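You operate a simulated robot arm through the tools that you are given. There is no shell and no other tool. Be economical: measure what you need, move in short steps, check, and stop when the job is done.

Carry out the task below with a simulated two-armed robot. There is one attempt and no reset: what you move stays moved.

## Task
Take the small cardboard box on the top of the grey bench and put it away on the narrow part of the window sill. Fetch the coupler from the top of the grey bench and set it on the top of the small table. Put the green round pot from the top of the small table on the recording sign. Put the purple lapel mic case from the top of the small table on the top of the grey trunk and the teal lapel mic case on the sticky notes. Take the pen on the top of the small table and put it away on the top of the door-side table. Stack the small carton marked "name cards" from the door half of the small table on top of the small carton marked "ear cushions". Pull the paper drawer open. The order is free. Set down upright: lapel mic case.

It is judged by the outcome, as a careful person would: the job done as asked, and still so three seconds after it is handed in. It fails if anything else is knocked over, pushed out of place, dropped, spilled or broken.

## Robot
Two 7-joint arms with two-finger parallel grippers on one trunk, on a base that drives. Base frame: it is fixed to the floor where the robot stands at the start and does not move with it; the origin is under the middle of the robot, x ahead of it, y to its left, z up; the surface under the hand at the start is at about z = 0.74. Units: m, rad, N and s.
The left shoulder is at the start at [0.02, 0.113, 1.414], the right one opposite. With the tool pointing down near the work surface each hand reaches from about 0.1 to 0.44 m from the robot's upright axis, wherever it stands, measured 20 degrees to its own side. Places, roughly: coupler (8x3x3 cm) [1.7, 0.6, 0.8]; lapel mic case [1, 2.5, 0.75]; narrow part of the window sill (347x16 cm) [-2.22, 2.82, 0.64]; paper drawer [4.4, 7.6, 0.8]; pen (15x2x2 cm) [0.8, 2.3, 0.7]; recording sign [0.75, 2.75, 0.75]; round pot [1, 2.5, 0.75]; small cardboard box [0.5, 0, 0.75]; small carton [1.25, 2.5, 0.75]; sticky notes (8x8x2 cm) [1, 2.3, 0.7]; top of the door-side table [0.4, 3.9, 0.7]; top of the grey trunk [2.1, 5.5, 0.7]; top of the small table [1, 2.5, 0.7]. Payload 1.57 kg a hand.
The tool frame of a hand sits at the grasp point between the pads (the TCP): z along the fingers, y along the line on which they close. The tips reach 0.03 m beyond it. Largest opening 0.08 m; finger width 0.017, thickness 0.012; the body of the gripper, 0.04 by 0.082 m, starts 0.08 m behind the TCP.
Orientation is that of the tool frame in the base frame, as [roll, pitch, yaw] about the fixed x, y, z axes, in that order (R = Rz(yaw) Ry(pitch) Rx(roll)). With the fingers straight down and closing along the base's y, the tool's x points along the base's -x, its y along +y and its z along -z.

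## Interface
- The arms move only by the tool play_rows. It takes "left_targets", "right_targets" or both (then of equal length, played together; a hand with none holds still); each is a list of rows, each a list of 3 entries, a list of its own where there are three numbers: the shift along the base's x, y, z in units of 40 mm (1.0 is 40 mm), then the turn, a rotation vector about the base's x, y, z in units of 8 degrees (1.0 is 8 degrees), then the closure, from 0 (fully open) to 1 (shut). In form: [[[x, y, z], [ax, ay, az], jaw], ...]. A call has 1 to 20 rows; each row shifts and turns the commanded pose from where the row before left it. A call with a number of a shift or a turn outside -1 to 1 is refused whole. Rows are played at 5 a second. More than 0.05 m and 0.15 rad between two rows, or a gripper value outside its range, and nothing of the call is played. Where a pose cannot be reached the arm comes as near as it can. A force on the tool above 40 N (or 10 N above the force at the start of the call, whichever is more), or a blocked arm, ends the call early, and 0.2 s more pass. The fingers move at their own pace (about 0.045 m/s each) and stop on an object; they squeeze with about 37 N. The grip force told is the motor's: it shows also when the fingers shut on nothing. Time passes only in rows, and 0.2 s behind the last, so rows that do not move let the fingers close. The reply holds the time, the measured pose of the TCP, the force on the tool along the base axes, the opening and the grip force, in the units named above and with some noise, with the torque about the TCP (base axes, N m) and any sound that the robot's microphone picked up.
- Cameras (640 x 400 px; columns grow to the right, rows downward): "scene" is now at [0.0571, 0.0174, 1.5004]; the picture's right is [0.10, -0.99, 0.00], its down [-0.86, -0.09, -0.50] and it looks along [0.49, 0.05, -0.87] (base axes); focal length 292 px, centre (320, 200). "left" rides on the left gripper at [0.072, 0.007, -0.122] in its tool frame; the picture's right is [-0.09, 1.00, 0.00], its down [-0.84, -0.08, -0.54] and it looks along [-0.54, -0.05, 0.84] (tool axes); focal length 238 px, centre (320, 200). "right" rides on the right gripper at [0.072, -0.007, -0.122] in its tool frame; the picture's right is [0.09, 1.00, 0.00], its down [-0.84, 0.08, -0.54] and it looks along [-0.54, 0.05, 0.84] (tool axes); focal length 238 px, centre (320, 200). There is no depth. A picture from a camera that has moved, and an enlarged one, comes with that camera's place and axes in the base frame and with its lens. The place of the scene camera against the robot may be out by one fixed shift of up to 0.025 m in any direction.
- camera(camera): a new picture of that camera. No time passes.
- slide_trunk(by): slides the trunk up (or, below 0, down) by that many m; the arms and the scene camera ride with it, the base frame stays. It gives what a move gives, with no picture.
- base_move(legs): drives the robot by 1 to 6 legs, each [ahead, left, turn to the left] in m, m and rad, along the robot's own axes; the way and the turn of a leg run together, so that a leg with both is an arc; at most 1.5 m and 3.142 rad a leg. The arms and the cameras ride along, it lands a little off, and it stops where it bumps. It gives what a move gives.
- head_to(pan, tilt): turns the head with the scene camera to pan (to the left, within 1.396 rad either way) and tilt (down, from -0.506 to 1.204), counted from straight ahead of the robot. It gives what a move gives.
- inspect(camera, box): a new picture of the part [left, top, right, bottom] of that camera's present view, enlarged. No time passes.
- close_job(): hands the job in; it is judged then, once.

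Work in short steps. Places have to be worked out from the pictures, the camera data and where the tool is seen: move nearer, look again, correct. Check each grasp and each placing, and mend what went wrong. You have 217 turns and 228 pictures in all, those below and enlarged ones among them. Open the grippers and draw the arms clear of the work before you hand the job in, unless the task says otherwise.

The tools are called after "Request:" as a command line: name --argument value ..., lists and objects as JSON in quotes. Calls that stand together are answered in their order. play_rows: Moves the arms, as the interface text tells. Its arguments: {"type":"object","properties":{"left_targets":{"type":"array"},"right_targets":{"type":"array"}},"required":[]} The other tools are called the same way: slide_trunk (by) slides the trunk up or down; base_move (legs) drives the base; head_to (pan, tilt) turns the head that bears the scene camera; camera (camera) takes a picture; inspect (camera, box) takes an enlarged picture of a part of a camera's view; close_job () hands the job in.

At the start:

```text
clock: 0.0
left_ee_pos: [0.3225, 0.1061, 1.0048]
left_tool_rot: [-3.141, -0.001, 3.14]
left_contact_force: [0.0, -0.5, 0.1]
left_moment: [0.05, -0.01, 0.02]
left_grip_width: 0.0799
left_grip_force: 0.2
right_ee_pos: [0.3143, -0.1274, 1.0005]
right_tool_rot: [3.141, 0.001, 3.141]
right_contact_force: [-0.2, -0.2, 0.1]
right_moment: [0.01, -0.02, 0.0]
right_grip_width: 0.0801
right_grip_force: 0.1
trunk travel left (down, up): [-0.467, 0.103]
robot x, y, heading: [0.0037, 0.0009, -0.003]
head pan, tilt: [0.105, 1.051]
```

scene: 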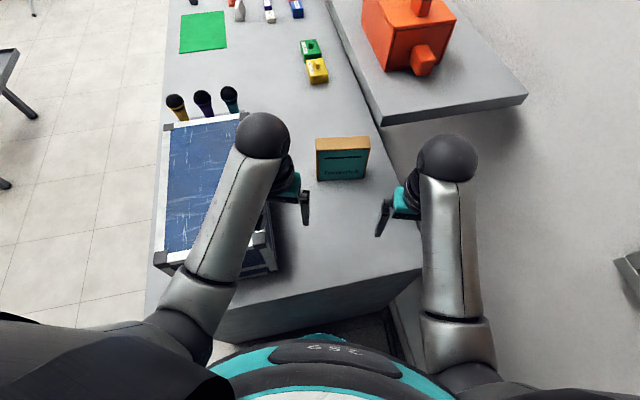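
right: 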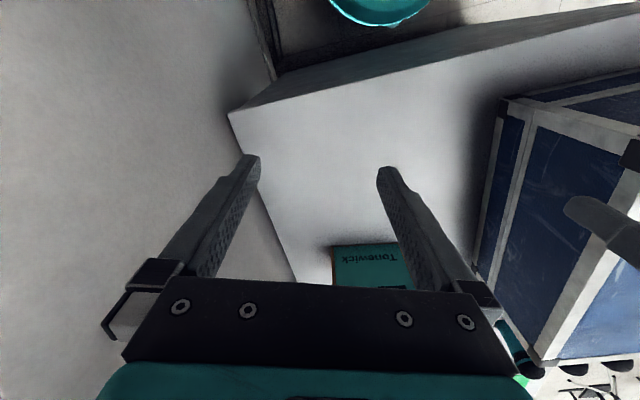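
left: 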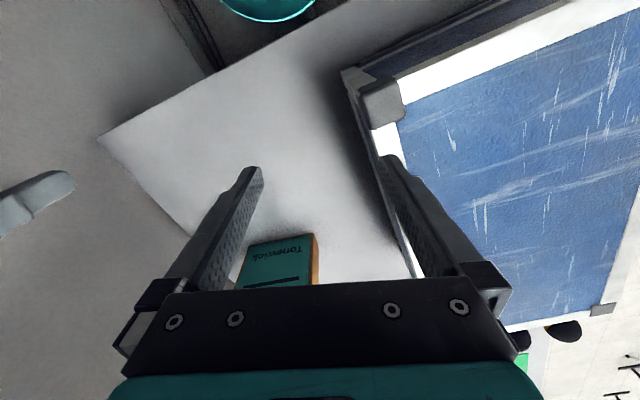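

The bench with the teal cardboard box is ahead. I look around first to learn the layout.

Request:
head_to --pan 0.3 --tilt 0.5

Request:
camera --camera "scene"

Request:
head_to --pan 1.3 --tilt 0.4

Request:
camera --camera "scene"

```text
clock: 1.0
left_ee_pos: [0.3228, 0.1066, 1.005]
left_tool_rot: [3.142, 0.0, 3.141]
left_contact_force: [0.1, 0.6, -0.8]
left_moment: [0.01, 0.03, 0.0]
left_grip_width: 0.0799
left_grip_force: 0.1
right_ee_pos: [0.3152, -0.1273, 0.9995]
right_tool_rot: [3.141, 0.0, 3.142]
right_contact_force: [-0.6, -0.2, -0.1]
right_moment: [0.0, -0.05, 0.02]
right_grip_width: 0.0799
right_grip_force: 0.0
trunk travel left (down, up): [-0.467, 0.103]
robot x, y, heading: [-0.0012, -0.0014, 0.005]
head pan, tilt: [0.3, 0.499]
```

```text
224 pictures are left
camera scene: at [0.078, 0.0373, 1.5449], right [0.3, -0.96, 0.0], down [-0.46, -0.14, -0.88], along [0.84, 0.26, -0.48], focal length 292 px, centre (320, 200)
```

scene: 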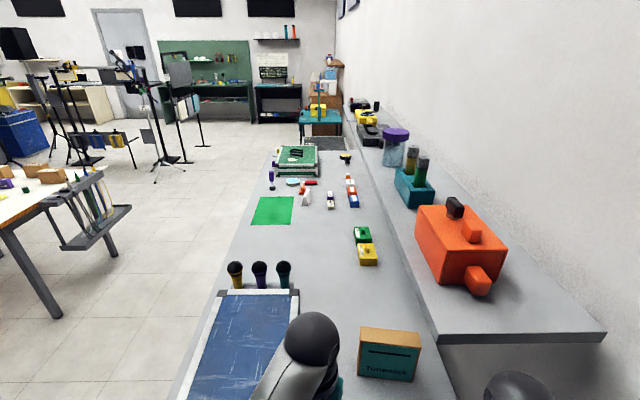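

```text
clock: 2.2
left_ee_pos: [0.3214, 0.1079, 1.0057]
left_tool_rot: [3.141, 0.002, -3.141]
left_contact_force: [0.7, 0.1, -0.2]
left_moment: [0.01, 0.02, 0.0]
left_grip_width: 0.0801
left_grip_force: 0.0
right_ee_pos: [0.3149, -0.1266, 0.9994]
right_tool_rot: [3.14, 0.001, -3.142]
right_contact_force: [-0.3, -0.5, 0.4]
right_moment: [0.04, 0.04, -0.01]
right_grip_width: 0.0799
right_grip_force: 0.1
trunk travel left (down, up): [-0.467, 0.103]
robot x, y, heading: [-0.0011, -0.0011, 0.002]
head pan, tilt: [1.3, 0.4]
```

```text
223 pictures are left
camera scene: at [0.0158, 0.0996, 1.5541], right [0.96, -0.27, 0.0], down [-0.1, -0.38, -0.92], along [0.25, 0.89, -0.39], focal length 292 px, centre (320, 200)
```

scene: 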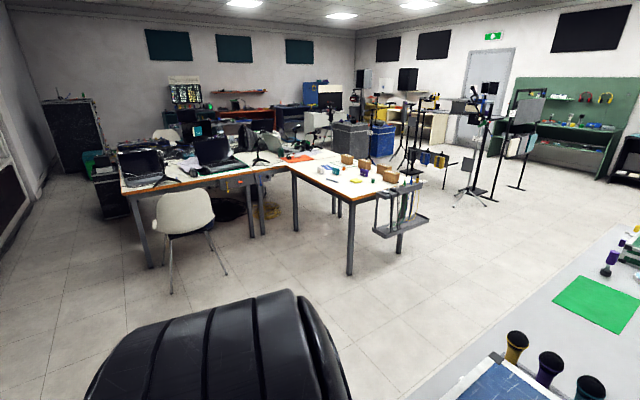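

I enlarge the small table and the far region for the layout.

Request:
inspect --camera "scene" --box '[270, 130, 450, 245]'

Request:
inspect --camera "scene" --box '[240, 60, 440, 185]'

Request:
inspect --camera "scene" --box '[0, 80, 280, 255]'

```text
3.48 times, centred on (360, 188) of scene
camera zoom: at [0.0158, 0.0996, 1.5541], right [0.96, -0.27, 0.0], down [-0.1, -0.38, -0.92], along [0.25, 0.89, -0.39], focal length 1015 px, centre (181, 244)
```

zoom: 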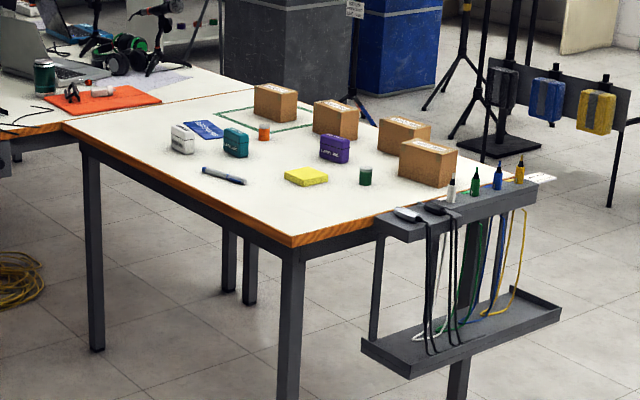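

```text
3.20 times, centred on (340, 122) of scene
camera zoom: at [0.0158, 0.0996, 1.5541], right [0.96, -0.27, 0.0], down [-0.1, -0.38, -0.92], along [0.25, 0.89, -0.39], focal length 934 px, centre (256, 448)
```

zoom: 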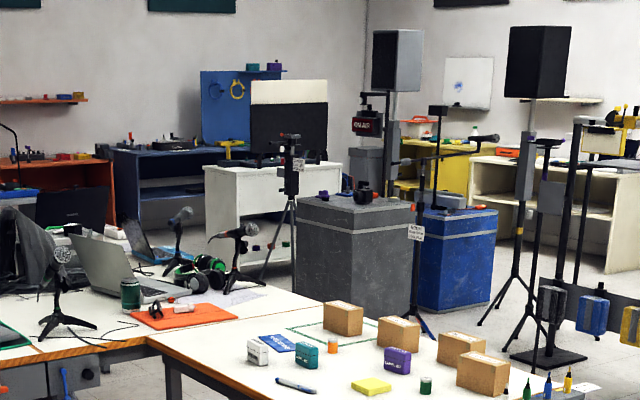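

```text
2.29 times, centred on (140, 168) of scene
camera zoom: at [0.0158, 0.0996, 1.5541], right [0.96, -0.27, 0.0], down [-0.1, -0.38, -0.92], along [0.25, 0.89, -0.39], focal length 667 px, centre (731, 274)
```

zoom: 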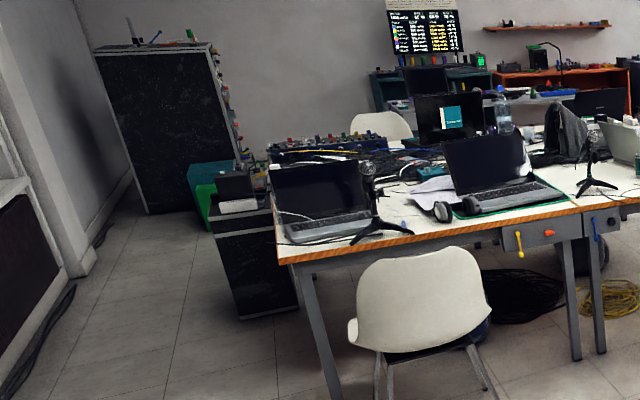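

First I look at the bench along its length for the coupler and at the box.

Request:
head_to --pan 0.25 --tilt 0.6

Request:
inspect --camera "scene" --box '[240, 80, 400, 180]'

Request:
inspect --camera "scene" --box '[180, 180, 500, 380]'

```text
clock: 3.5
left_ee_pos: [0.3222, 0.1078, 1.0051]
left_tool_rot: [3.141, 0.0, -3.141]
left_contact_force: [0.2, -0.7, -0.4]
left_moment: [0.01, 0.02, -0.03]
left_grip_width: 0.0796
left_grip_force: 0.1
right_ee_pos: [0.3137, -0.1269, 1.0002]
right_tool_rot: [3.141, 0.001, 3.141]
right_contact_force: [-0.3, 1.0, 1.0]
right_moment: [0.02, 0.0, 0.01]
right_grip_width: 0.08
right_grip_force: 0.0
trunk travel left (down, up): [-0.467, 0.103]
robot x, y, heading: [-0.0022, -0.0022, -0.0]
head pan, tilt: [0.25, 0.6]
```

```text
4.00 times, centred on (320, 130) of scene
camera zoom: at [0.0766, 0.0323, 1.5359], right [0.25, -0.97, 0.0], down [-0.55, -0.14, -0.83], along [0.8, 0.2, -0.56], focal length 1168 px, centre (320, 480)
```

zoom: 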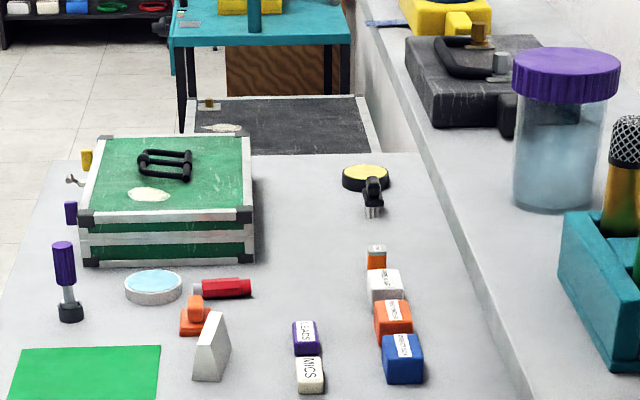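

```text
2.00 times, centred on (340, 280) of scene
camera zoom: at [0.0766, 0.0323, 1.5359], right [0.25, -0.97, 0.0], down [-0.55, -0.14, -0.83], along [0.8, 0.2, -0.56], focal length 584 px, centre (280, 40)
```

zoom: 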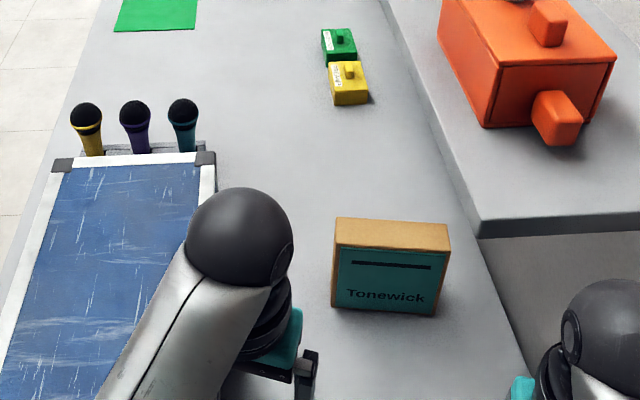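

The coupler is the red cylinder near (1.67, 0.585); the box centre is near (0.59, 0.005), yaw about 10°. I raise both hands and turn the right one by -80° so it can close across the box's thin side.

Request:
play_rows --right_targets '[[[0, 0, 1], [0, 0, -1], 0], [[0, 0, 1], [0, 0, -1], 0], [[0, 0, 1], [0, 0, -1], 0], [[0, 0, 1], [0, 0, -1], 0], [[0, 0, 1], [0, 0, -1], 0], [[0, 0, 1], [0, 0, -1], 0], [[0, 0, 0], [0, 0, -1], 0], [[0, 0, 0], [0, 0, -1], 0], [[0, 0, 0], [0, 0, -1], 0], [[0, 0, 0], [0, 0, -1], 0]]' --left_targets '[[[0, 0, 1], [0, 0, 0], 0], [[0, 0, 1], [0, 0, 0], 0], [[0, 0, 1], [0, 0, 0], 0], [[0, 0, 1], [0, 0, 0], 0], [[0, 0, 1], [0, 0, 0], 0], [[0, 0, 1], [0, 0, 0], 0], [[0, 0, 0], [0, 0, 0], 0], [[0, 0, 0], [0, 0, 0], 0], [[0, 0, 0], [0, 0, 0], 0], [[0, 0, 0], [0, 0, 0], 0]]'

Request:
slide_trunk --by -0.25

Request:
head_to --pan 0 --tilt 0.8

Request:
camera --camera "scene"

```text
clock: 4.0
left_ee_pos: [0.3262, 0.1048, 1.0521]
left_tool_rot: [-3.139, 0.014, 3.136]
left_contact_force: [0.5, -0.3, -0.2]
left_moment: [0.01, -0.01, 0.02]
left_grip_width: 0.0798
left_grip_force: 0.1
right_ee_pos: [0.3103, -0.2215, 1.0239]
right_tool_rot: [-2.914, 0.022, 2.975]
right_contact_force: [-0.1, -0.3, 0.5]
right_moment: [0.02, 0.02, -0.02]
right_grip_width: 0.0801
right_grip_force: 0.0
right hand out of reach, approached as far as the arm can: row 1, 2
trunk travel left (down, up): [-0.467, 0.103]
robot x, y, heading: [-0.0042, -0.0004, 0.002]
head pan, tilt: [0.25, 0.6]
stopped in row 2 (right hand): the arm was blocked; the commanded pose is now the measured one
```

```text
clock: 5.1
left_ee_pos: [0.3249, 0.1059, 0.974]
left_tool_rot: [-3.14, 0.022, 3.137]
left_contact_force: [-7.3, -1.5, 16.3]
left_moment: [0.77, 0.34, 0.38]
left_grip_width: 0.0787
left_grip_force: 0.1
right_ee_pos: [0.3096, -0.2214, 0.9409]
right_tool_rot: [-2.914, 0.022, 2.974]
right_contact_force: [0.8, -0.2, 0.0]
right_moment: [0.01, 0.05, 0.01]
right_grip_width: 0.0799
right_grip_force: 0.0
trunk travel left (down, up): [-0.385, 0.185]
robot x, y, heading: [-0.0003, -0.0007, 0.001]
head pan, tilt: [0.25, 0.6]
stopped: the force on the tool passed its limit at 82 N (the readings are from after the stop); the commanded pose is now the measured one
```

```text
clock: 5.9
left_ee_pos: [0.3244, 0.1048, 0.9743]
left_tool_rot: [3.141, 0.023, 3.136]
left_contact_force: [-3.9, -1.6, 18.4]
left_moment: [0.84, 0.24, 0.22]
left_grip_width: 0.0791
left_grip_force: 0.0
right_ee_pos: [0.3099, -0.2225, 0.9405]
right_tool_rot: [-2.912, 0.021, 2.976]
right_contact_force: [0.4, -0.9, 0.4]
right_moment: [-0.02, -0.01, -0.01]
right_grip_width: 0.0799
right_grip_force: 0.1
trunk travel left (down, up): [-0.385, 0.185]
robot x, y, heading: [-0.0009, 0.0011, -0.002]
head pan, tilt: [0.0, 0.799]
```

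```text
217 pictures are left
camera scene: at [0.0703, 0.0099, 1.4369], right [0.0, -1.0, 0.0], down [-0.72, 0.0, -0.7], along [0.7, 0.0, -0.72], focal length 292 px, centre (320, 200)
```

scene: 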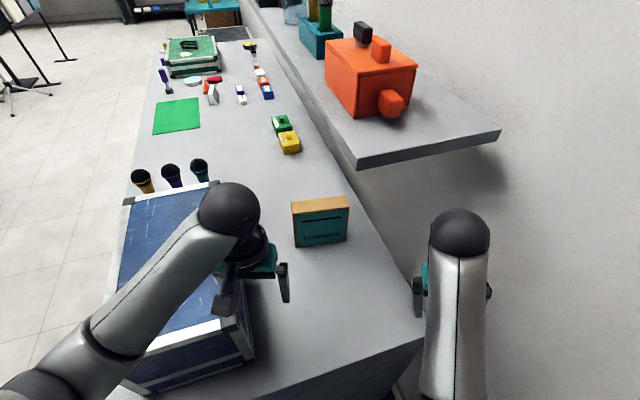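

The trunk slide pressed the left hand's finger on the flight case (top near z=0.945). I lift the left hand straight off and check the case did not move.

Request:
play_rows --left_targets '[[[0, 0, 1], [0, 0, 0], 0], [[0, 0, 1], [0, 0, 0], 0], [[0, 0, 1], [0, 0, 0], 0]]'

Request:
camera --camera "scene"

```text
clock: 6.7
left_ee_pos: [0.325, 0.1053, 1.0926]
left_tool_rot: [-3.141, 0.02, 3.135]
left_contact_force: [-0.3, 0.0, 0.0]
left_moment: [0.0, 0.02, 0.0]
left_grip_width: 0.08
left_grip_force: 0.1
right_ee_pos: [0.3101, -0.2215, 0.9418]
right_tool_rot: [-2.913, 0.019, 2.976]
right_contact_force: [0.8, 0.8, 0.1]
right_moment: [-0.03, -0.03, 0.05]
right_grip_width: 0.0798
right_grip_force: 0.0
trunk travel left (down, up): [-0.385, 0.185]
robot x, y, heading: [-0.0029, 0.0022, 0.0]
head pan, tilt: [0.0, 0.799]
```

```text
216 pictures are left
camera scene: at [0.0716, 0.0102, 1.4367], right [0.0, -1.0, 0.0], down [-0.72, 0.0, -0.7], along [0.7, 0.0, -0.72], focal length 292 px, centre (320, 200)
```

scene: 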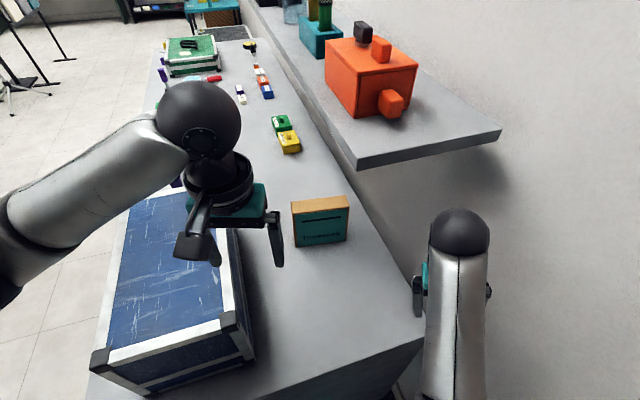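

The case is unmoved. I test which way each hand can yaw.

Request:
play_rows --left_targets '[[[0, 0, 0], [0, 0, 1], 0], [[0, 0, 0], [0, 0, 1], 0], [[0, 0, 0], [0, 0, 1], 0], [[0, 0, 0], [0, 0, 1], 0]]'

Request:
play_rows --right_targets '[[[0, 0.5, 0.5], [-1, 0, 0], 0], [[0, 0.5, 0.5], [-0.6, 0, 0], 0], [[0, 0.5, 0.5], [0, 0, 0], 0], [[0, 0.5, 0], [0, 0, 1], 0], [[0, 0, 0], [0, 0, 1], 0], [[0, 0, 0], [0, 0, 1], 0]]'

```text
clock: 7.7
left_ee_pos: [0.3266, 0.1044, 1.0931]
left_tool_rot: [-3.14, 0.017, -2.586]
left_contact_force: [0.2, -0.2, -0.1]
left_moment: [0.01, 0.01, -0.02]
left_grip_width: 0.08
left_grip_force: 0.0
right_ee_pos: [0.3099, -0.221, 0.9412]
right_tool_rot: [-2.912, 0.022, 2.976]
right_contact_force: [0.1, 1.1, -0.7]
right_moment: [-0.01, -0.01, 0.01]
right_grip_width: 0.0803
right_grip_force: 0.1
trunk travel left (down, up): [-0.385, 0.185]
robot x, y, heading: [0.0011, 0.0009, -0.001]
head pan, tilt: [0.0, 0.799]
```

```text
clock: 8.4
left_ee_pos: [0.3261, 0.105, 1.0919]
left_tool_rot: [-3.141, 0.02, -2.588]
left_contact_force: [0.1, 0.9, 0.2]
left_moment: [0.03, 0.03, -0.01]
left_grip_width: 0.0801
left_grip_force: 0.0
right_ee_pos: [0.3143, -0.2513, 0.9922]
right_tool_rot: [-2.511, 0.1, 2.973]
right_contact_force: [0.0, -0.4, -0.5]
right_moment: [0.0, 0.0, 0.03]
right_grip_width: 0.0801
right_grip_force: 0.1
right hand out of reach, approached as far as the arm can: row 3
trunk travel left (down, up): [-0.385, 0.185]
robot x, y, heading: [-0.0002, -0.0015, 0.001]
head pan, tilt: [0.0, 0.799]
stopped in row 3 (right hand): the arm was blocked; the commanded pose is now the measured one
```

The left hand yaws freely; the right arm seems blocked, perhaps its elbow is at the wall. I look right.

Request:
head_to --pan -0.8 --tilt 0.9

Request:
camera --camera "scene"

```text
clock: 9.5
left_ee_pos: [0.3243, 0.1047, 1.0928]
left_tool_rot: [-3.141, 0.021, -2.587]
left_contact_force: [0.9, 0.1, 0.4]
left_moment: [0.03, -0.01, 0.0]
left_grip_width: 0.0803
left_grip_force: 0.0
right_ee_pos: [0.3144, -0.2523, 0.9919]
right_tool_rot: [-2.511, 0.098, 2.972]
right_contact_force: [-0.2, -0.5, 0.4]
right_moment: [-0.02, 0.02, 0.02]
right_grip_width: 0.0801
right_grip_force: 0.0
trunk travel left (down, up): [-0.385, 0.185]
robot x, y, heading: [0.0012, 0.0009, 0.0]
head pan, tilt: [-0.799, 0.901]
```

```text
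215 pictures are left
camera scene: at [0.0437, -0.0437, 1.4288], right [-0.72, -0.7, 0.0], down [-0.55, 0.56, -0.62], along [0.43, -0.45, -0.78], focal length 292 px, centre (320, 200)
```

scene: 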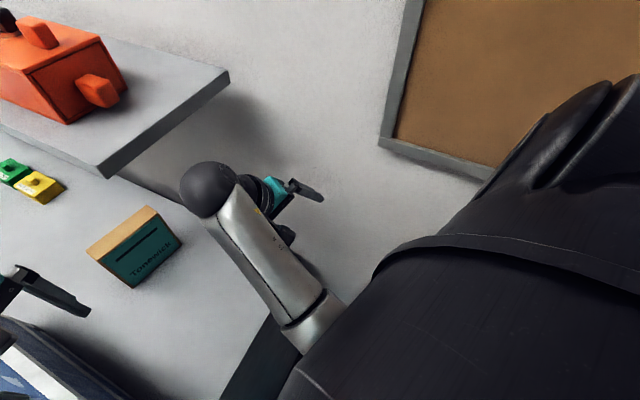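

The right arm is cramped by the wall, so the left hand will take the box. I move it above the box while turning to match the box's yaw.

Request:
play_rows --left_targets '[[[0.6, -0.2, 0], [0, 0, 1], 0], [[0.6, -0.2, 0], [0, 0, 1], 0], [[0.6, -0.3, 0], [0, 0, 1], 0], [[0.6, -0.3, 0], [0, 0, 1], 0], [[0.6, -0.3, 0], [0, 0, 1], 0], [[0.6, -0.3, 0], [0, 0, 1], 0], [[0.6, -0.3, 0], [0, 0, 1], 0], [[0.6, -0.3, 0], [0, 0, 1], 0], [[0.6, -0.2, 0], [0, 0, 0.3], 0]]'

Request:
camera --camera "left"

```text
clock: 10.7
left_ee_pos: [0.442, 0.0574, 1.0925]
left_tool_rot: [3.126, 0.021, -1.935]
left_contact_force: [-14.5, 14.6, 5.3]
left_moment: [-2.26, -1.77, -1.81]
left_grip_width: 0.08
left_grip_force: 0.1
right_ee_pos: [0.3155, -0.2518, 0.9936]
right_tool_rot: [-2.51, 0.099, 2.974]
right_contact_force: [0.9, 0.0, -0.3]
right_moment: [0.04, 0.07, -0.04]
right_grip_width: 0.0799
right_grip_force: 0.1
trunk travel left (down, up): [-0.385, 0.185]
robot x, y, heading: [-0.0002, -0.0021, 0.0]
head pan, tilt: [-0.799, 0.901]
stopped in row 6 (left hand): the force on the tool passed its limit at 70 N (the readings are from after the stop); the commanded pose is now the measured one
```

```text
214 pictures are left
camera left: at [0.4108, -0.0107, 1.214], right [-0.9, 0.44, 0.02], down [0.37, 0.74, 0.56], along [0.23, 0.51, -0.83], focal length 238 px, centre (320, 200)
```

left: 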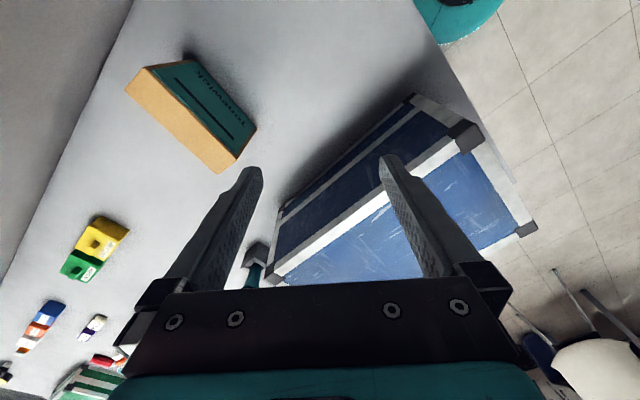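

The left hand bumped something at z≈1.09; I look from the head.

Request:
head_to --pan 0.1 --tilt 0.9

Request:
camera --camera "scene"

Request:
camera --camera "right"

```text
clock: 11.9
left_ee_pos: [0.4419, 0.057, 1.0923]
left_tool_rot: [3.131, 0.019, -1.926]
left_contact_force: [-3.7, 9.2, 4.4]
left_moment: [-1.62, -0.43, -0.66]
left_grip_width: 0.0801
left_grip_force: 0.1
right_ee_pos: [0.3139, -0.2515, 0.9933]
right_tool_rot: [-2.507, 0.101, 2.975]
right_contact_force: [-0.2, -0.1, -0.7]
right_moment: [0.0, 0.01, 0.0]
right_grip_width: 0.0798
right_grip_force: 0.0
trunk travel left (down, up): [-0.385, 0.185]
robot x, y, heading: [-0.0006, 0.0012, 0.002]
head pan, tilt: [0.099, 0.901]
```

```text
213 pictures are left
camera scene: at [0.065, 0.0196, 1.4289], right [0.1, -1.0, 0.0], down [-0.78, -0.08, -0.62], along [0.62, 0.06, -0.78], focal length 292 px, centre (320, 200)
```

scene: 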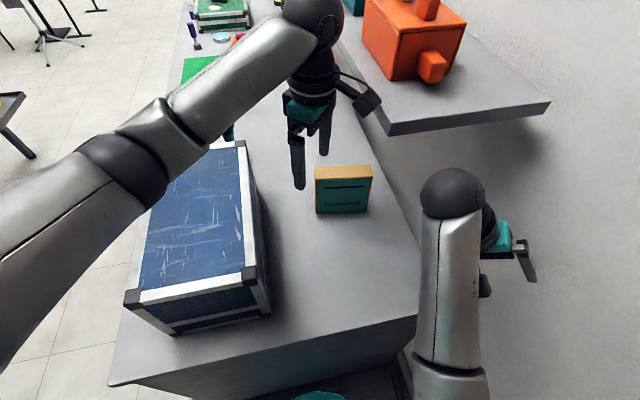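

```text
212 pictures are left
camera right: at [0.2432, -0.1713, 1.0876], right [0.1, 0.8, -0.6], down [0.85, 0.25, 0.47], along [0.52, -0.55, -0.65], focal length 238 px, centre (320, 200)
```

right: 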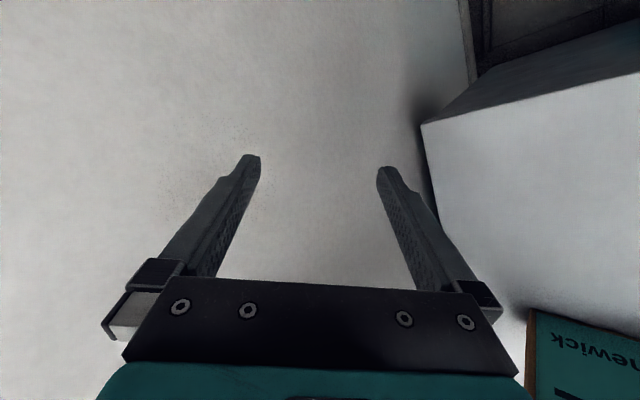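

The camera mount hit the shelf corner (about (0.48, -0.055), z≈1.1). I back the hand off to the left and yaw it the other way so the mount faces away from the shelf.

Request:
play_rows --left_targets '[[[-0.7, 0.7, 0], [0, 0, -0.5], 0], [[-0.7, 0.7, 0], [0, 0, -1], 0], [[0, 0.5, 0], [0, 0, -1], 0], [[0, 0, 0], [0, 0, -1], 0], [[0, 0, 0], [0, 0, -1], 0], [[0, 0, 0], [0, 0, -1], 0], [[0, 0, 0], [0, 0, -1], 0], [[0, 0, 0], [0, 0, -1], 0], [[0, 0, 0], [0, 0, -1], 0], [[0, 0, 0], [0, 0, -1], 0], [[0, 0, 0], [0, 0, -1], 0], [[0, 0, 0], [0, 0, -1], 0], [[0, 0, 0], [0, 0, -1], 0], [[0, 0, 0], [0, 0, -1], 0], [[0, 0, 0], [0, 0, -1], 0], [[0, 0, 0], [0, 0, -1], 0], [[0, 0, 0], [0, 0, -1], 0], [[0, 0, 0], [0, 0, -1], 0], [[0, 0, 0], [0, 0, -1], 0], [[0, 0, 0], [0, 0, -0.6], 0]]'

Request:
camera --camera "scene"

```text
clock: 16.1
left_ee_pos: [0.3858, 0.1318, 1.0921]
left_tool_rot: [3.13, 0.021, 1.688]
left_contact_force: [0.5, -0.2, 0.2]
left_moment: [0.02, 0.02, -0.01]
left_grip_width: 0.0799
left_grip_force: 0.0
right_ee_pos: [0.3149, -0.2527, 0.9924]
right_tool_rot: [-2.509, 0.099, 2.974]
right_contact_force: [0.2, -0.4, 0.4]
right_moment: [-0.02, 0.0, 0.01]
right_grip_width: 0.08
right_grip_force: 0.1
trunk travel left (down, up): [-0.385, 0.185]
robot x, y, heading: [-0.0019, 0.0005, 0.004]
head pan, tilt: [0.099, 0.901]
```

```text
211 pictures are left
camera scene: at [0.0662, 0.0179, 1.4288], right [0.1, -0.99, 0.0], down [-0.78, -0.08, -0.62], along [0.62, 0.06, -0.78], focal length 292 px, centre (320, 200)
```

scene: 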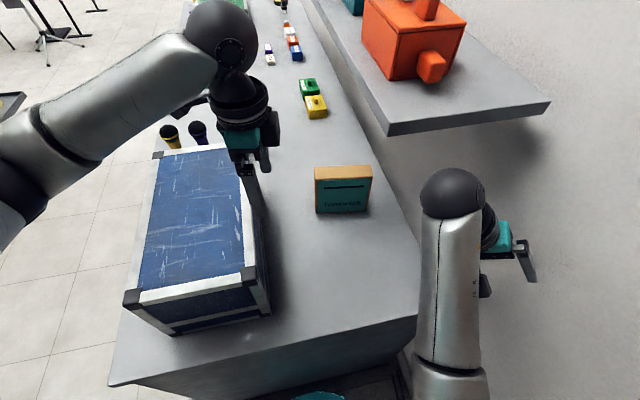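

Rotation works. Now I move over the left part of the box with a slight tilt (fingers toward -y) so the body stays clear of the shelf.

Request:
play_rows --left_targets '[[[1, -0.2, 0], [-0.4, 0, 0], 0], [[1, -0.2, 0], [-0.4, 0, 0], 0], [[1, -0.3, 0], [-0.4, 0, 0], 0], [[1, -0.4, 0], [-0.4, 0, 0], 0], [[1, -0.4, 0], [-0.4, 0, 0], 0]]'

Request:
camera --camera "left"

Request:
camera --camera "scene"

```text
clock: 17.3
left_ee_pos: [0.5831, 0.0644, 1.0983]
left_tool_rot: [3.141, 0.299, 1.671]
left_contact_force: [-2.0, 3.9, -7.0]
left_moment: [-0.65, -0.19, 0.11]
left_grip_width: 0.0801
left_grip_force: 0.1
right_ee_pos: [0.313, -0.2547, 0.9921]
right_tool_rot: [-2.512, 0.101, 2.973]
right_contact_force: [-1.9, -0.5, 0.1]
right_moment: [0.08, -0.06, 0.06]
right_grip_width: 0.08
right_grip_force: 0.0
trunk travel left (down, up): [-0.385, 0.185]
robot x, y, heading: [0.0001, -0.0007, 0.001]
head pan, tilt: [0.099, 0.901]
```

```text
210 pictures are left
camera left: at [0.5802, 0.1695, 1.1939], right [1.0, 0.01, 0.03], down [-0.01, -0.64, 0.76], along [0.03, -0.76, -0.64], focal length 238 px, centre (320, 200)
```

left: 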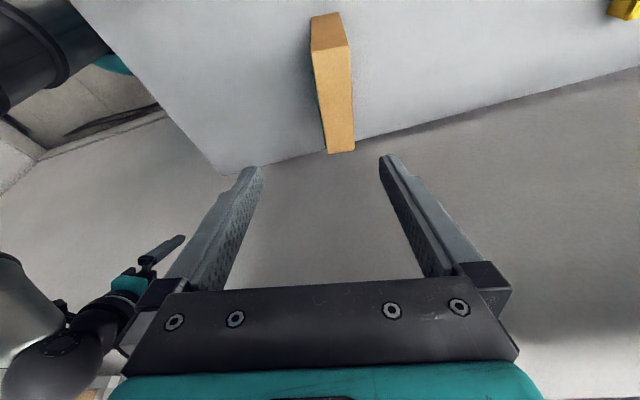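

```text
209 pictures are left
camera scene: at [0.0637, 0.0136, 1.4292], right [0.1, -0.99, 0.0], down [-0.78, -0.08, -0.62], along [0.62, 0.06, -0.78], focal length 292 px, centre (320, 200)
```

scene: 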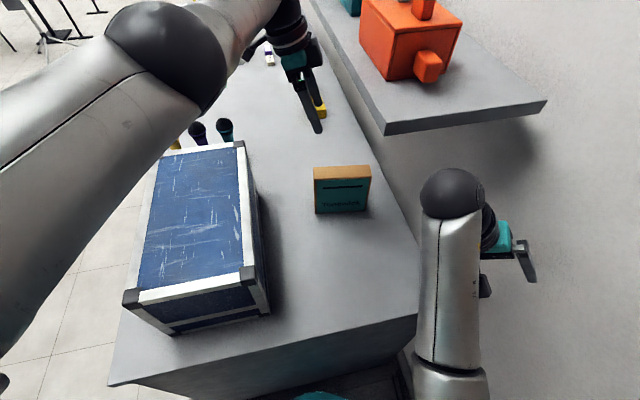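

From the wrist view the box top spans x 0.58–0.65, y −0.08..0.07, top z≈0.88, yaw ≈8.7°, thickness ≈4.5 cm. I descend toward its left part.

Request:
play_rows --left_targets '[[[0.2, 0, -0.9], [0, 0, 0.37], 0], [[0.2, -0.1, -0.9], [0, 0, 0], 0], [[0.2, -0.1, -0.9], [0, 0, 0], 0], [[0.05, -0.1, -0.9], [0, 0, 0], 0]]'

Request:
camera --camera "left"

```text
clock: 18.3
left_ee_pos: [0.5601, 0.0693, 0.9611]
left_tool_rot: [-3.12, 0.296, 1.747]
left_contact_force: [0.1, 0.0, 0.2]
left_moment: [0.01, -0.01, 0.0]
left_grip_width: 0.08
left_grip_force: 0.1
left hand out of reach, approached as far as the arm can: row 1, 2, 3, 4
right_ee_pos: [0.3149, -0.2517, 0.9926]
right_tool_rot: [-2.507, 0.1, 2.974]
right_contact_force: [-0.5, 0.3, -0.4]
right_moment: [-0.02, 0.01, 0.05]
right_grip_width: 0.0798
right_grip_force: 0.0
trunk travel left (down, up): [-0.385, 0.185]
robot x, y, heading: [-0.0007, 0.0005, 0.0]
head pan, tilt: [0.099, 0.901]
```

```text
208 pictures are left
camera left: at [0.5518, 0.1741, 1.0579], right [1.0, 0.08, 0.01], down [0.05, -0.64, 0.76], along [0.07, -0.76, -0.64], focal length 238 px, centre (320, 200)
```

left: 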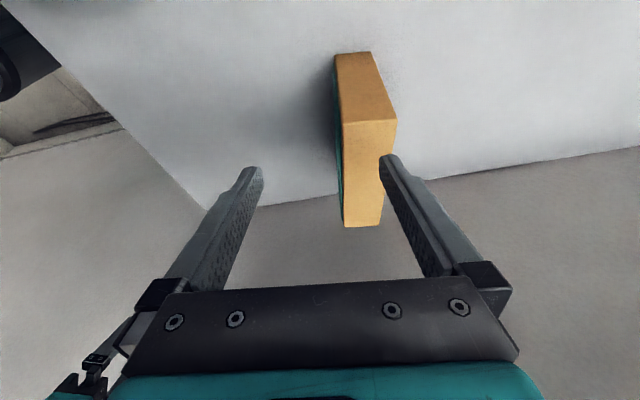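

The hand is at its reach limit. I lift it, lower the trunk 0.15 m, and drive ahead 3 cm.

Request:
play_rows --left_targets '[[[-0.2, 0.1, 1], [0, 0, 0], 0], [[-0.1, 0, 1], [0, 0, 0], 0], [[-0.1, 0, 1], [0, 0, 0], 0], [[0, 0, 0.8], [0, 0, 0], 0]]'

Request:
slide_trunk --by -0.14

Request:
camera --camera "scene"

```text
clock: 19.3
left_ee_pos: [0.584, 0.0695, 1.1091]
left_tool_rot: [-3.116, 0.296, 1.748]
left_contact_force: [-0.1, 1.2, -0.7]
left_moment: [0.02, 0.0, -0.05]
left_grip_width: 0.0799
left_grip_force: 0.1
left hand out of reach, approached as far as the arm can: row 1, 2, 3
right_ee_pos: [0.3154, -0.2529, 0.9937]
right_tool_rot: [-2.508, 0.102, 2.973]
right_contact_force: [0.3, 0.5, 0.1]
right_moment: [-0.01, -0.01, 0.01]
right_grip_width: 0.0801
right_grip_force: 0.2
trunk travel left (down, up): [-0.385, 0.185]
robot x, y, heading: [0.0003, 0.0025, -0.002]
head pan, tilt: [0.099, 0.901]
```

```text
clock: 21.0
left_ee_pos: [0.5839, 0.0703, 0.969]
left_tool_rot: [-3.117, 0.297, 1.747]
left_contact_force: [0.0, 0.4, -0.2]
left_moment: [0.01, 0.02, 0.0]
left_grip_width: 0.0803
left_grip_force: 0.0
right_ee_pos: [0.3152, -0.2533, 0.854]
right_tool_rot: [-2.509, 0.1, 2.973]
right_contact_force: [0.7, 0.5, -0.1]
right_moment: [-0.01, 0.02, 0.02]
right_grip_width: 0.0798
right_grip_force: 0.0
trunk travel left (down, up): [-0.245, 0.325]
robot x, y, heading: [0.0006, 0.0018, 0.005]
head pan, tilt: [0.099, 0.901]
```

```text
207 pictures are left
camera scene: at [0.0661, 0.018, 1.2889], right [0.1, -0.99, 0.0], down [-0.78, -0.08, -0.62], along [0.62, 0.06, -0.78], focal length 292 px, centre (320, 200)
```

scene: 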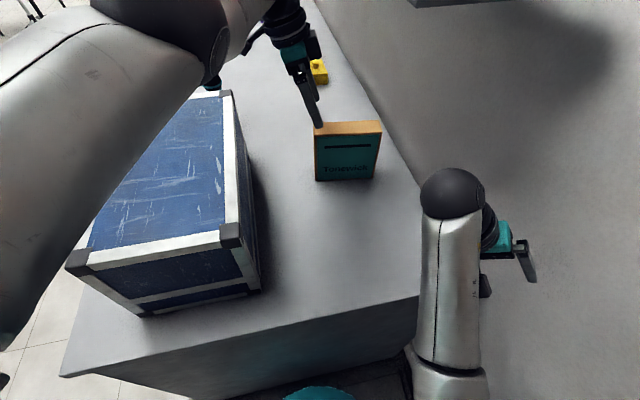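

The trunk is lower and the arms are clear. I center over the box and descend.

Request:
play_rows --left_targets '[[[0.63, -0.2, 0], [0, 0, 0], 0], [[0, -0.2, -0.7], [0, 0, 0], 0]]'

Request:
camera --camera "left"

```text
clock: 21.6
left_ee_pos: [0.5833, 0.0606, 0.9419]
left_tool_rot: [-3.116, 0.297, 1.746]
left_contact_force: [-0.1, -0.1, -0.2]
left_moment: [0.02, 0.02, 0.01]
left_grip_width: 0.0803
left_grip_force: 0.1
left hand out of reach, approached as far as the arm can: row 1
right_ee_pos: [0.3151, -0.252, 0.852]
right_tool_rot: [-2.508, 0.1, 2.974]
right_contact_force: [-0.7, -0.4, 0.5]
right_moment: [0.03, 0.0, -0.02]
right_grip_width: 0.0802
right_grip_force: 0.1
trunk travel left (down, up): [-0.245, 0.325]
robot x, y, heading: [-0.0007, 0.0002, 0.0]
head pan, tilt: [0.099, 0.901]
```

```text
206 pictures are left
camera left: at [0.5748, 0.165, 1.0381], right [1.0, 0.08, 0.0], down [0.05, -0.64, 0.77], along [0.06, -0.76, -0.64], focal length 238 px, centre (320, 200)
```

left: 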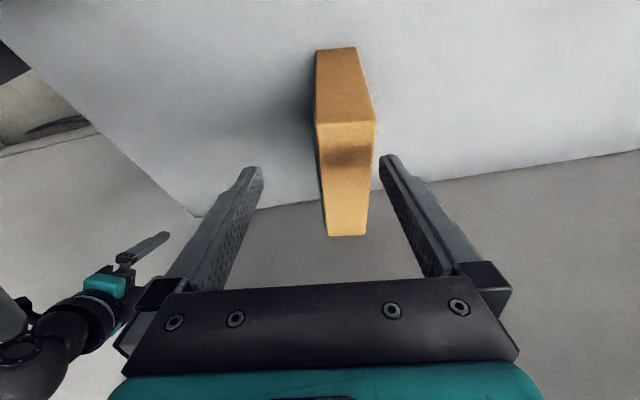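

Reach in x stops at 0.583, but the box needs about 0.606. I lift slightly and drive the base ahead by 3 cm.

Request:
base_move --legs '[[0.03, 0, 0]]'

Request:
camera --camera "left"

```text
clock: 22.4
left_ee_pos: [0.6131, 0.0598, 0.9424]
left_tool_rot: [-3.114, 0.296, 1.746]
left_contact_force: [0.6, 0.1, -0.7]
left_moment: [0.01, 0.02, -0.02]
left_grip_width: 0.0801
left_grip_force: 0.0
right_ee_pos: [0.3443, -0.2522, 0.8537]
right_tool_rot: [-2.507, 0.099, 2.974]
right_contact_force: [-0.4, 0.4, -1.1]
right_moment: [0.02, 0.02, -0.01]
right_grip_width: 0.0799
right_grip_force: 0.0
trunk travel left (down, up): [-0.245, 0.325]
robot x, y, heading: [0.0274, -0.0006, -0.007]
head pan, tilt: [0.099, 0.901]
```

```text
205 pictures are left
camera left: at [0.6051, 0.1645, 1.0377], right [1.0, 0.08, 0.0], down [0.05, -0.64, 0.76], along [0.06, -0.76, -0.64], focal length 238 px, centre (320, 200)
```

left: 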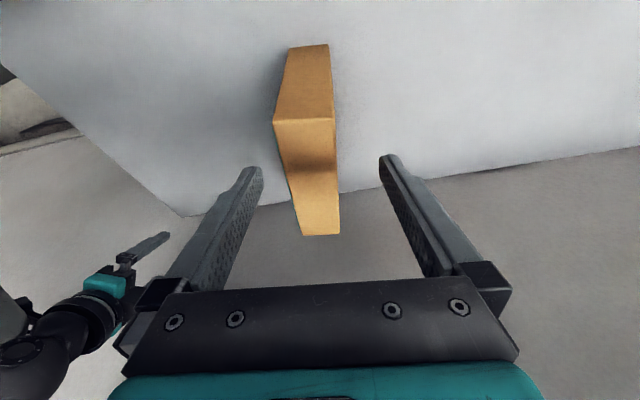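

Clear and nearly centered. I descend to z≈0.855 straddling the box, then close.

Request:
play_rows --left_targets '[[[-0.15, -0.2, -0.5], [0, 0, 0], 0], [[0, -0.2, -0.6], [0, 0, 0], 0], [[0, -0.1, -0.6], [0, 0, 0], 0], [[0, 0, -0.5], [0, 0, 0], 0]]'

Request:
camera --camera "left"

```text
clock: 23.4
left_ee_pos: [0.5964, 0.0425, 0.8562]
left_tool_rot: [-3.117, 0.296, 1.748]
left_contact_force: [0.2, 0.0, -0.1]
left_moment: [-0.03, -0.03, -0.03]
left_grip_width: 0.08
left_grip_force: 0.0
left hand out of reach, approached as far as the arm can: row 3, 4
right_ee_pos: [0.3445, -0.2522, 0.8524]
right_tool_rot: [-2.509, 0.1, 2.973]
right_contact_force: [-0.7, 0.4, 0.4]
right_moment: [-0.01, -0.01, 0.01]
right_grip_width: 0.0798
right_grip_force: 0.1
trunk travel left (down, up): [-0.245, 0.325]
robot x, y, heading: [0.0289, 0.0025, -0.003]
head pan, tilt: [0.099, 0.901]
```

```text
204 pictures are left
camera left: at [0.5883, 0.1469, 0.9516], right [1.0, 0.08, 0.0], down [0.05, -0.64, 0.76], along [0.06, -0.76, -0.64], focal length 238 px, centre (320, 200)
```

left: 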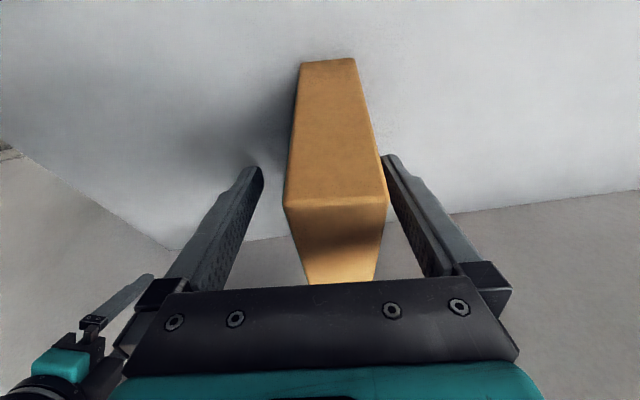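

Fingers straddle the box. I close the left gripper.

Request:
play_rows --left_targets '[[[0, 0, 0], [0, 0, 0], 1], [[0, 0, 0], [0, 0, 0], 1], [[0, 0, 0], [0, 0, 0], 1], [[0, 0, 0], [0, 0, 0], 1], [[0, 0, 0], [0, 0, 0], 1]]'

Request:
play_rows --left_targets '[[[-0.2, 0.2, 1], [0, 0, 0], 1], [[-0.2, 0.3, 1], [0, 0, 0], 1], [[-0.2, 0.3, 0.5], [0, 0, 0], 1]]'

Request:
camera --camera "left"

```text
clock: 24.6
left_ee_pos: [0.5964, 0.0435, 0.8557]
left_tool_rot: [-3.116, 0.297, 1.747]
left_contact_force: [-0.1, 0.6, -0.3]
left_moment: [-0.02, -0.02, 0.05]
left_grip_width: 0.0445
left_grip_force: 37.4
right_ee_pos: [0.3451, -0.2528, 0.8534]
right_tool_rot: [-2.509, 0.101, 2.975]
right_contact_force: [-0.1, 0.6, -0.2]
right_moment: [0.01, 0.0, -0.01]
right_grip_width: 0.0801
right_grip_force: 0.1
trunk travel left (down, up): [-0.245, 0.325]
robot x, y, heading: [0.0308, 0.0, -0.0]
head pan, tilt: [0.099, 0.901]
```

```text
clock: 25.4
left_ee_pos: [0.5734, 0.0753, 0.9554]
left_tool_rot: [-3.116, 0.296, 1.747]
left_contact_force: [0.0, 0.2, -0.6]
left_moment: [0.04, 0.01, 0.02]
left_grip_width: 0.0446
left_grip_force: 36.9
right_ee_pos: [0.3442, -0.252, 0.8538]
right_tool_rot: [-2.507, 0.1, 2.975]
right_contact_force: [-0.2, 0.1, -0.6]
right_moment: [0.02, 0.02, -0.01]
right_grip_width: 0.08
right_grip_force: 0.0
trunk travel left (down, up): [-0.245, 0.325]
robot x, y, heading: [0.032, -0.0004, -0.005]
head pan, tilt: [0.099, 0.901]
```

```text
203 pictures are left
camera left: at [0.5658, 0.1804, 1.0516], right [1.0, 0.08, 0.0], down [0.05, -0.64, 0.76], along [0.06, -0.76, -0.64], focal length 238 px, centre (320, 200)
```

left: 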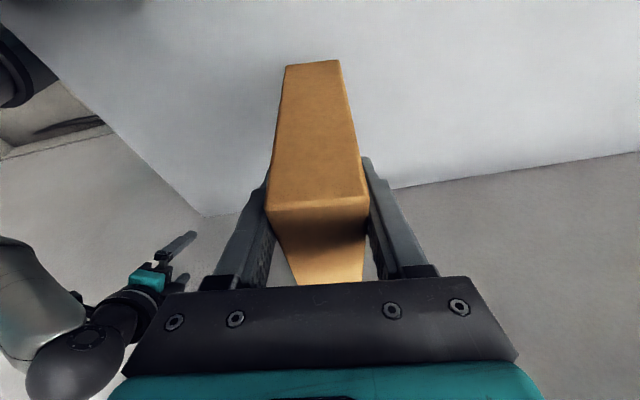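

Box gripped (4.45 cm) and lifted. I retract it away from under the shelf, then raise the trunk.

Request:
play_rows --left_targets '[[[-0.9, 0, 0], [0, 0, 0], 1], [[-0.9, 0, 0], [0, 0, 0], 1], [[-0.9, 0, 0], [0, 0, 0], 1], [[-0.9, 0, 0.2], [0, 0, 0], 1], [[-0.9, 0, 0.3], [0, 0, 0], 1]]'

Request:
slide_trunk --by 0.2

Request:
camera --camera "scene"

```text
clock: 26.6
left_ee_pos: [0.3948, 0.0742, 0.975]
left_tool_rot: [-3.115, 0.297, 1.748]
left_contact_force: [-0.7, 0.0, -1.2]
left_moment: [0.06, -0.02, 0.03]
left_grip_width: 0.0444
left_grip_force: 37.2
right_ee_pos: [0.3453, -0.2509, 0.8538]
right_tool_rot: [-2.507, 0.102, 2.973]
right_contact_force: [-1.2, 0.8, -0.6]
right_moment: [-0.02, -0.01, 0.03]
right_grip_width: 0.0798
right_grip_force: 0.1
trunk travel left (down, up): [-0.245, 0.325]
robot x, y, heading: [0.0269, 0.0004, -0.003]
head pan, tilt: [0.099, 0.901]
```

```text
clock: 28.8
left_ee_pos: [0.3958, 0.0751, 1.1753]
left_tool_rot: [-3.114, 0.295, 1.748]
left_contact_force: [-0.8, 4.2, -10.1]
left_moment: [1.01, -0.05, -0.14]
left_grip_width: 0.0444
left_grip_force: 36.5
right_ee_pos: [0.346, -0.2512, 1.0518]
right_tool_rot: [-2.509, 0.098, 2.973]
right_contact_force: [0.4, 0.7, -0.5]
right_moment: [0.0, -0.01, 0.01]
right_grip_width: 0.08
right_grip_force: 0.0
trunk travel left (down, up): [-0.445, 0.125]
robot x, y, heading: [0.0287, 0.0009, -0.006]
head pan, tilt: [0.099, 0.901]
```

```text
202 pictures are left
camera scene: at [0.0965, 0.0187, 1.4887], right [0.1, -0.99, 0.0], down [-0.78, -0.08, -0.62], along [0.62, 0.06, -0.78], focal length 292 px, centre (320, 200)
```

scene: 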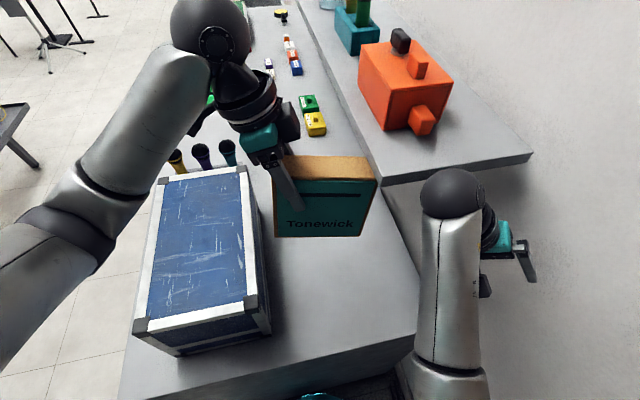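

A −10 N reading suggests the box top is touching the shelf's underside (corner near (0.37, −0.04, 1.19)). I lower the trunk a bit and shift the hand left/back.

Request:
slide_trunk --by -0.04

Request:
camera --camera "scene"

Request:
camera --camera "left"

```text
clock: 29.6
left_ee_pos: [0.3964, 0.0734, 1.1356]
left_tool_rot: [-3.118, 0.296, 1.747]
left_contact_force: [-0.5, -1.0, -0.8]
left_moment: [0.05, 0.01, -0.01]
left_grip_width: 0.0444
left_grip_force: 36.4
right_ee_pos: [0.3447, -0.2527, 1.012]
right_tool_rot: [-2.507, 0.1, 2.975]
right_contact_force: [0.2, 0.1, 0.6]
right_moment: [0.0, -0.03, -0.01]
right_grip_width: 0.0801
right_grip_force: 0.0
trunk travel left (down, up): [-0.405, 0.165]
robot x, y, heading: [0.0329, 0.0013, -0.003]
head pan, tilt: [0.099, 0.901]
```

```text
201 pictures are left
camera scene: at [0.096, 0.018, 1.4488], right [0.1, -0.99, 0.0], down [-0.78, -0.08, -0.62], along [0.62, 0.06, -0.78], focal length 292 px, centre (320, 200)
```

scene: 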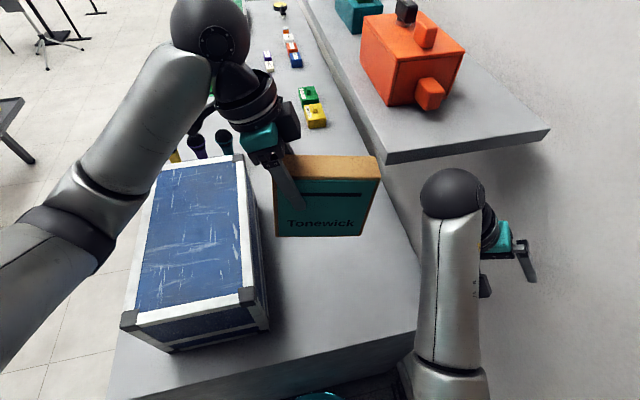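

```text
200 pictures are left
camera left: at [0.3878, 0.1786, 1.2313], right [1.0, 0.08, 0.0], down [0.05, -0.64, 0.77], along [0.06, -0.76, -0.64], focal length 238 px, centre (320, 200)
```

left: 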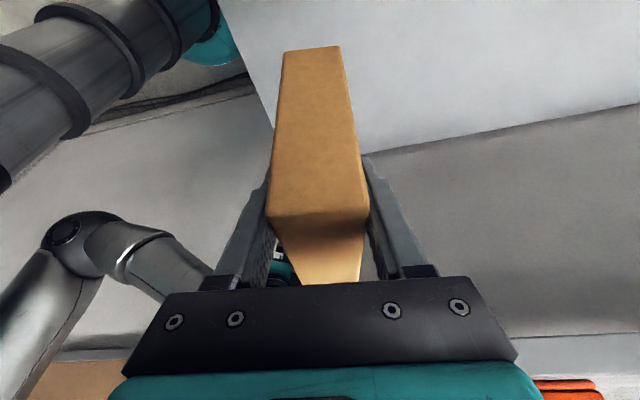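

Box is secure and free. I back the robot away from the bench.

Request:
base_move --legs '[[-0.35, 0.1, 0]]'

Request:
head_to --pan 1.39 --tilt 0.5

Request:
camera --camera "scene"

```text
clock: 32.0
left_ee_pos: [0.0443, 0.1771, 1.1352]
left_tool_rot: [-3.118, 0.297, 1.752]
left_contact_force: [-1.0, -0.2, -1.2]
left_moment: [0.04, 0.03, -0.03]
left_grip_width: 0.0443
left_grip_force: 36.6
right_ee_pos: [-0.0065, -0.1494, 1.0124]
right_tool_rot: [-2.509, 0.101, 2.978]
right_contact_force: [0.0, -0.1, -0.1]
right_moment: [0.01, -0.01, 0.01]
right_grip_width: 0.08
right_grip_force: 0.0
trunk travel left (down, up): [-0.405, 0.165]
robot x, y, heading: [-0.324, 0.1012, 0.006]
head pan, tilt: [0.099, 0.901]
```

```text
clock: 33.4
left_ee_pos: [0.044, 0.1762, 1.1344]
left_tool_rot: [-3.115, 0.296, 1.752]
left_contact_force: [-0.2, -1.2, -0.1]
left_moment: [0.08, 0.02, 0.01]
left_grip_width: 0.0446
left_grip_force: 36.9
right_ee_pos: [-0.0042, -0.15, 1.0119]
right_tool_rot: [-2.508, 0.098, 2.981]
right_contact_force: [0.2, -0.8, -0.2]
right_moment: [0.0, -0.02, 0.0]
right_grip_width: 0.0801
right_grip_force: 0.1
trunk travel left (down, up): [-0.405, 0.165]
robot x, y, heading: [-0.3229, 0.0984, 0.006]
head pan, tilt: [1.389, 0.499]
```

```text
199 pictures are left
camera scene: at [-0.3144, 0.2003, 1.4827], right [0.98, -0.18, 0.0], down [-0.08, -0.47, -0.88], along [0.15, 0.86, -0.48], focal length 292 px, centre (320, 200)
```

scene: 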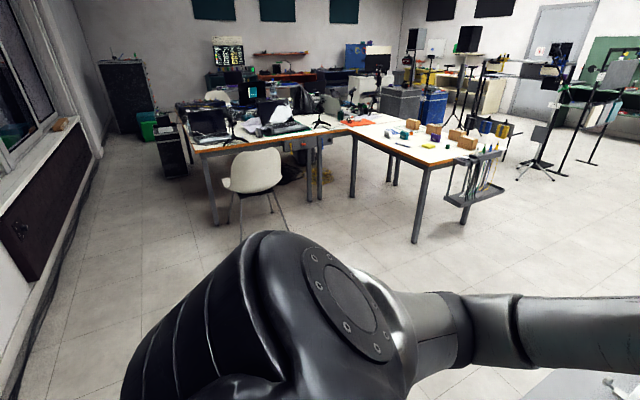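

Sill is at left. I turn left 90° in place and look.

Request:
base_move --legs '[[0, 0, 1.57]]'

Request:
head_to --pan 0.7 --tilt 0.4

Request:
camera --camera "scene"

```text
clock: 37.7
left_ee_pos: [-0.3973, 0.4656, 1.1348]
left_tool_rot: [-3.116, 0.299, -2.959]
left_contact_force: [0.2, -0.7, -0.3]
left_moment: [0.0, 0.0, 0.03]
left_grip_width: 0.0445
left_grip_force: 36.9
right_ee_pos: [-0.0716, 0.4161, 1.0117]
right_tool_rot: [-2.508, 0.1, -1.731]
right_contact_force: [0.7, 0.1, -0.2]
right_moment: [0.01, 0.03, 0.04]
right_grip_width: 0.0799
right_grip_force: 0.1
trunk travel left (down, up): [-0.405, 0.165]
robot x, y, heading: [-0.3237, 0.0994, 1.576]
head pan, tilt: [1.389, 0.499]
```

```text
clock: 38.7
left_ee_pos: [-0.3982, 0.4663, 1.1353]
left_tool_rot: [-3.115, 0.298, -2.959]
left_contact_force: [0.7, -0.1, -0.6]
left_moment: [-0.03, 0.01, 0.0]
left_grip_width: 0.0447
left_grip_force: 36.6
right_ee_pos: [-0.0707, 0.4166, 1.0116]
right_tool_rot: [-2.507, 0.101, -1.733]
right_contact_force: [0.1, 0.4, -0.5]
right_moment: [0.0, 0.01, 0.0]
right_grip_width: 0.0801
right_grip_force: 0.1
trunk travel left (down, up): [-0.405, 0.165]
robot x, y, heading: [-0.3201, 0.0994, 1.579]
head pan, tilt: [0.7, 0.4]
```

```text
198 pictures are left
camera scene: at [-0.4008, 0.1911, 1.4918], right [0.76, 0.65, 0.0], down [0.25, -0.3, -0.92], along [-0.6, 0.7, -0.39], focal length 292 px, centre (320, 200)
```

scene: 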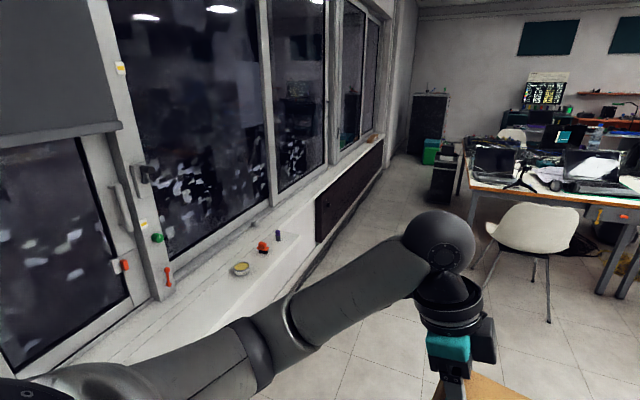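

The wide ledge is near; the narrow sill runs beyond it above the radiator. I zoom in.

Request:
inspect --camera "scene" --box '[220, 120, 412, 240]'

```text
3.33 times, centred on (316, 180) of scene
camera zoom: at [-0.4008, 0.1911, 1.4918], right [0.76, 0.65, 0.0], down [0.25, -0.3, -0.92], along [-0.6, 0.7, -0.39], focal length 973 px, centre (333, 267)
```

zoom: 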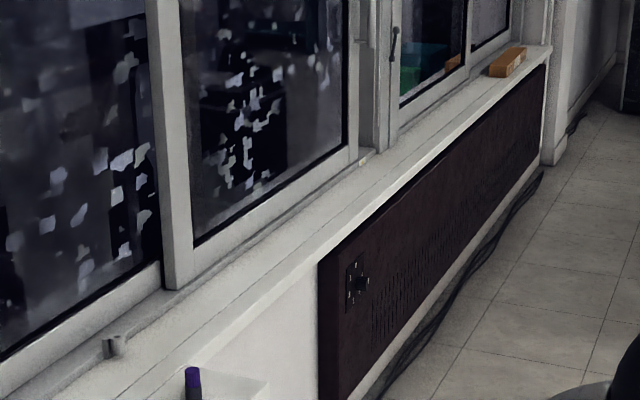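

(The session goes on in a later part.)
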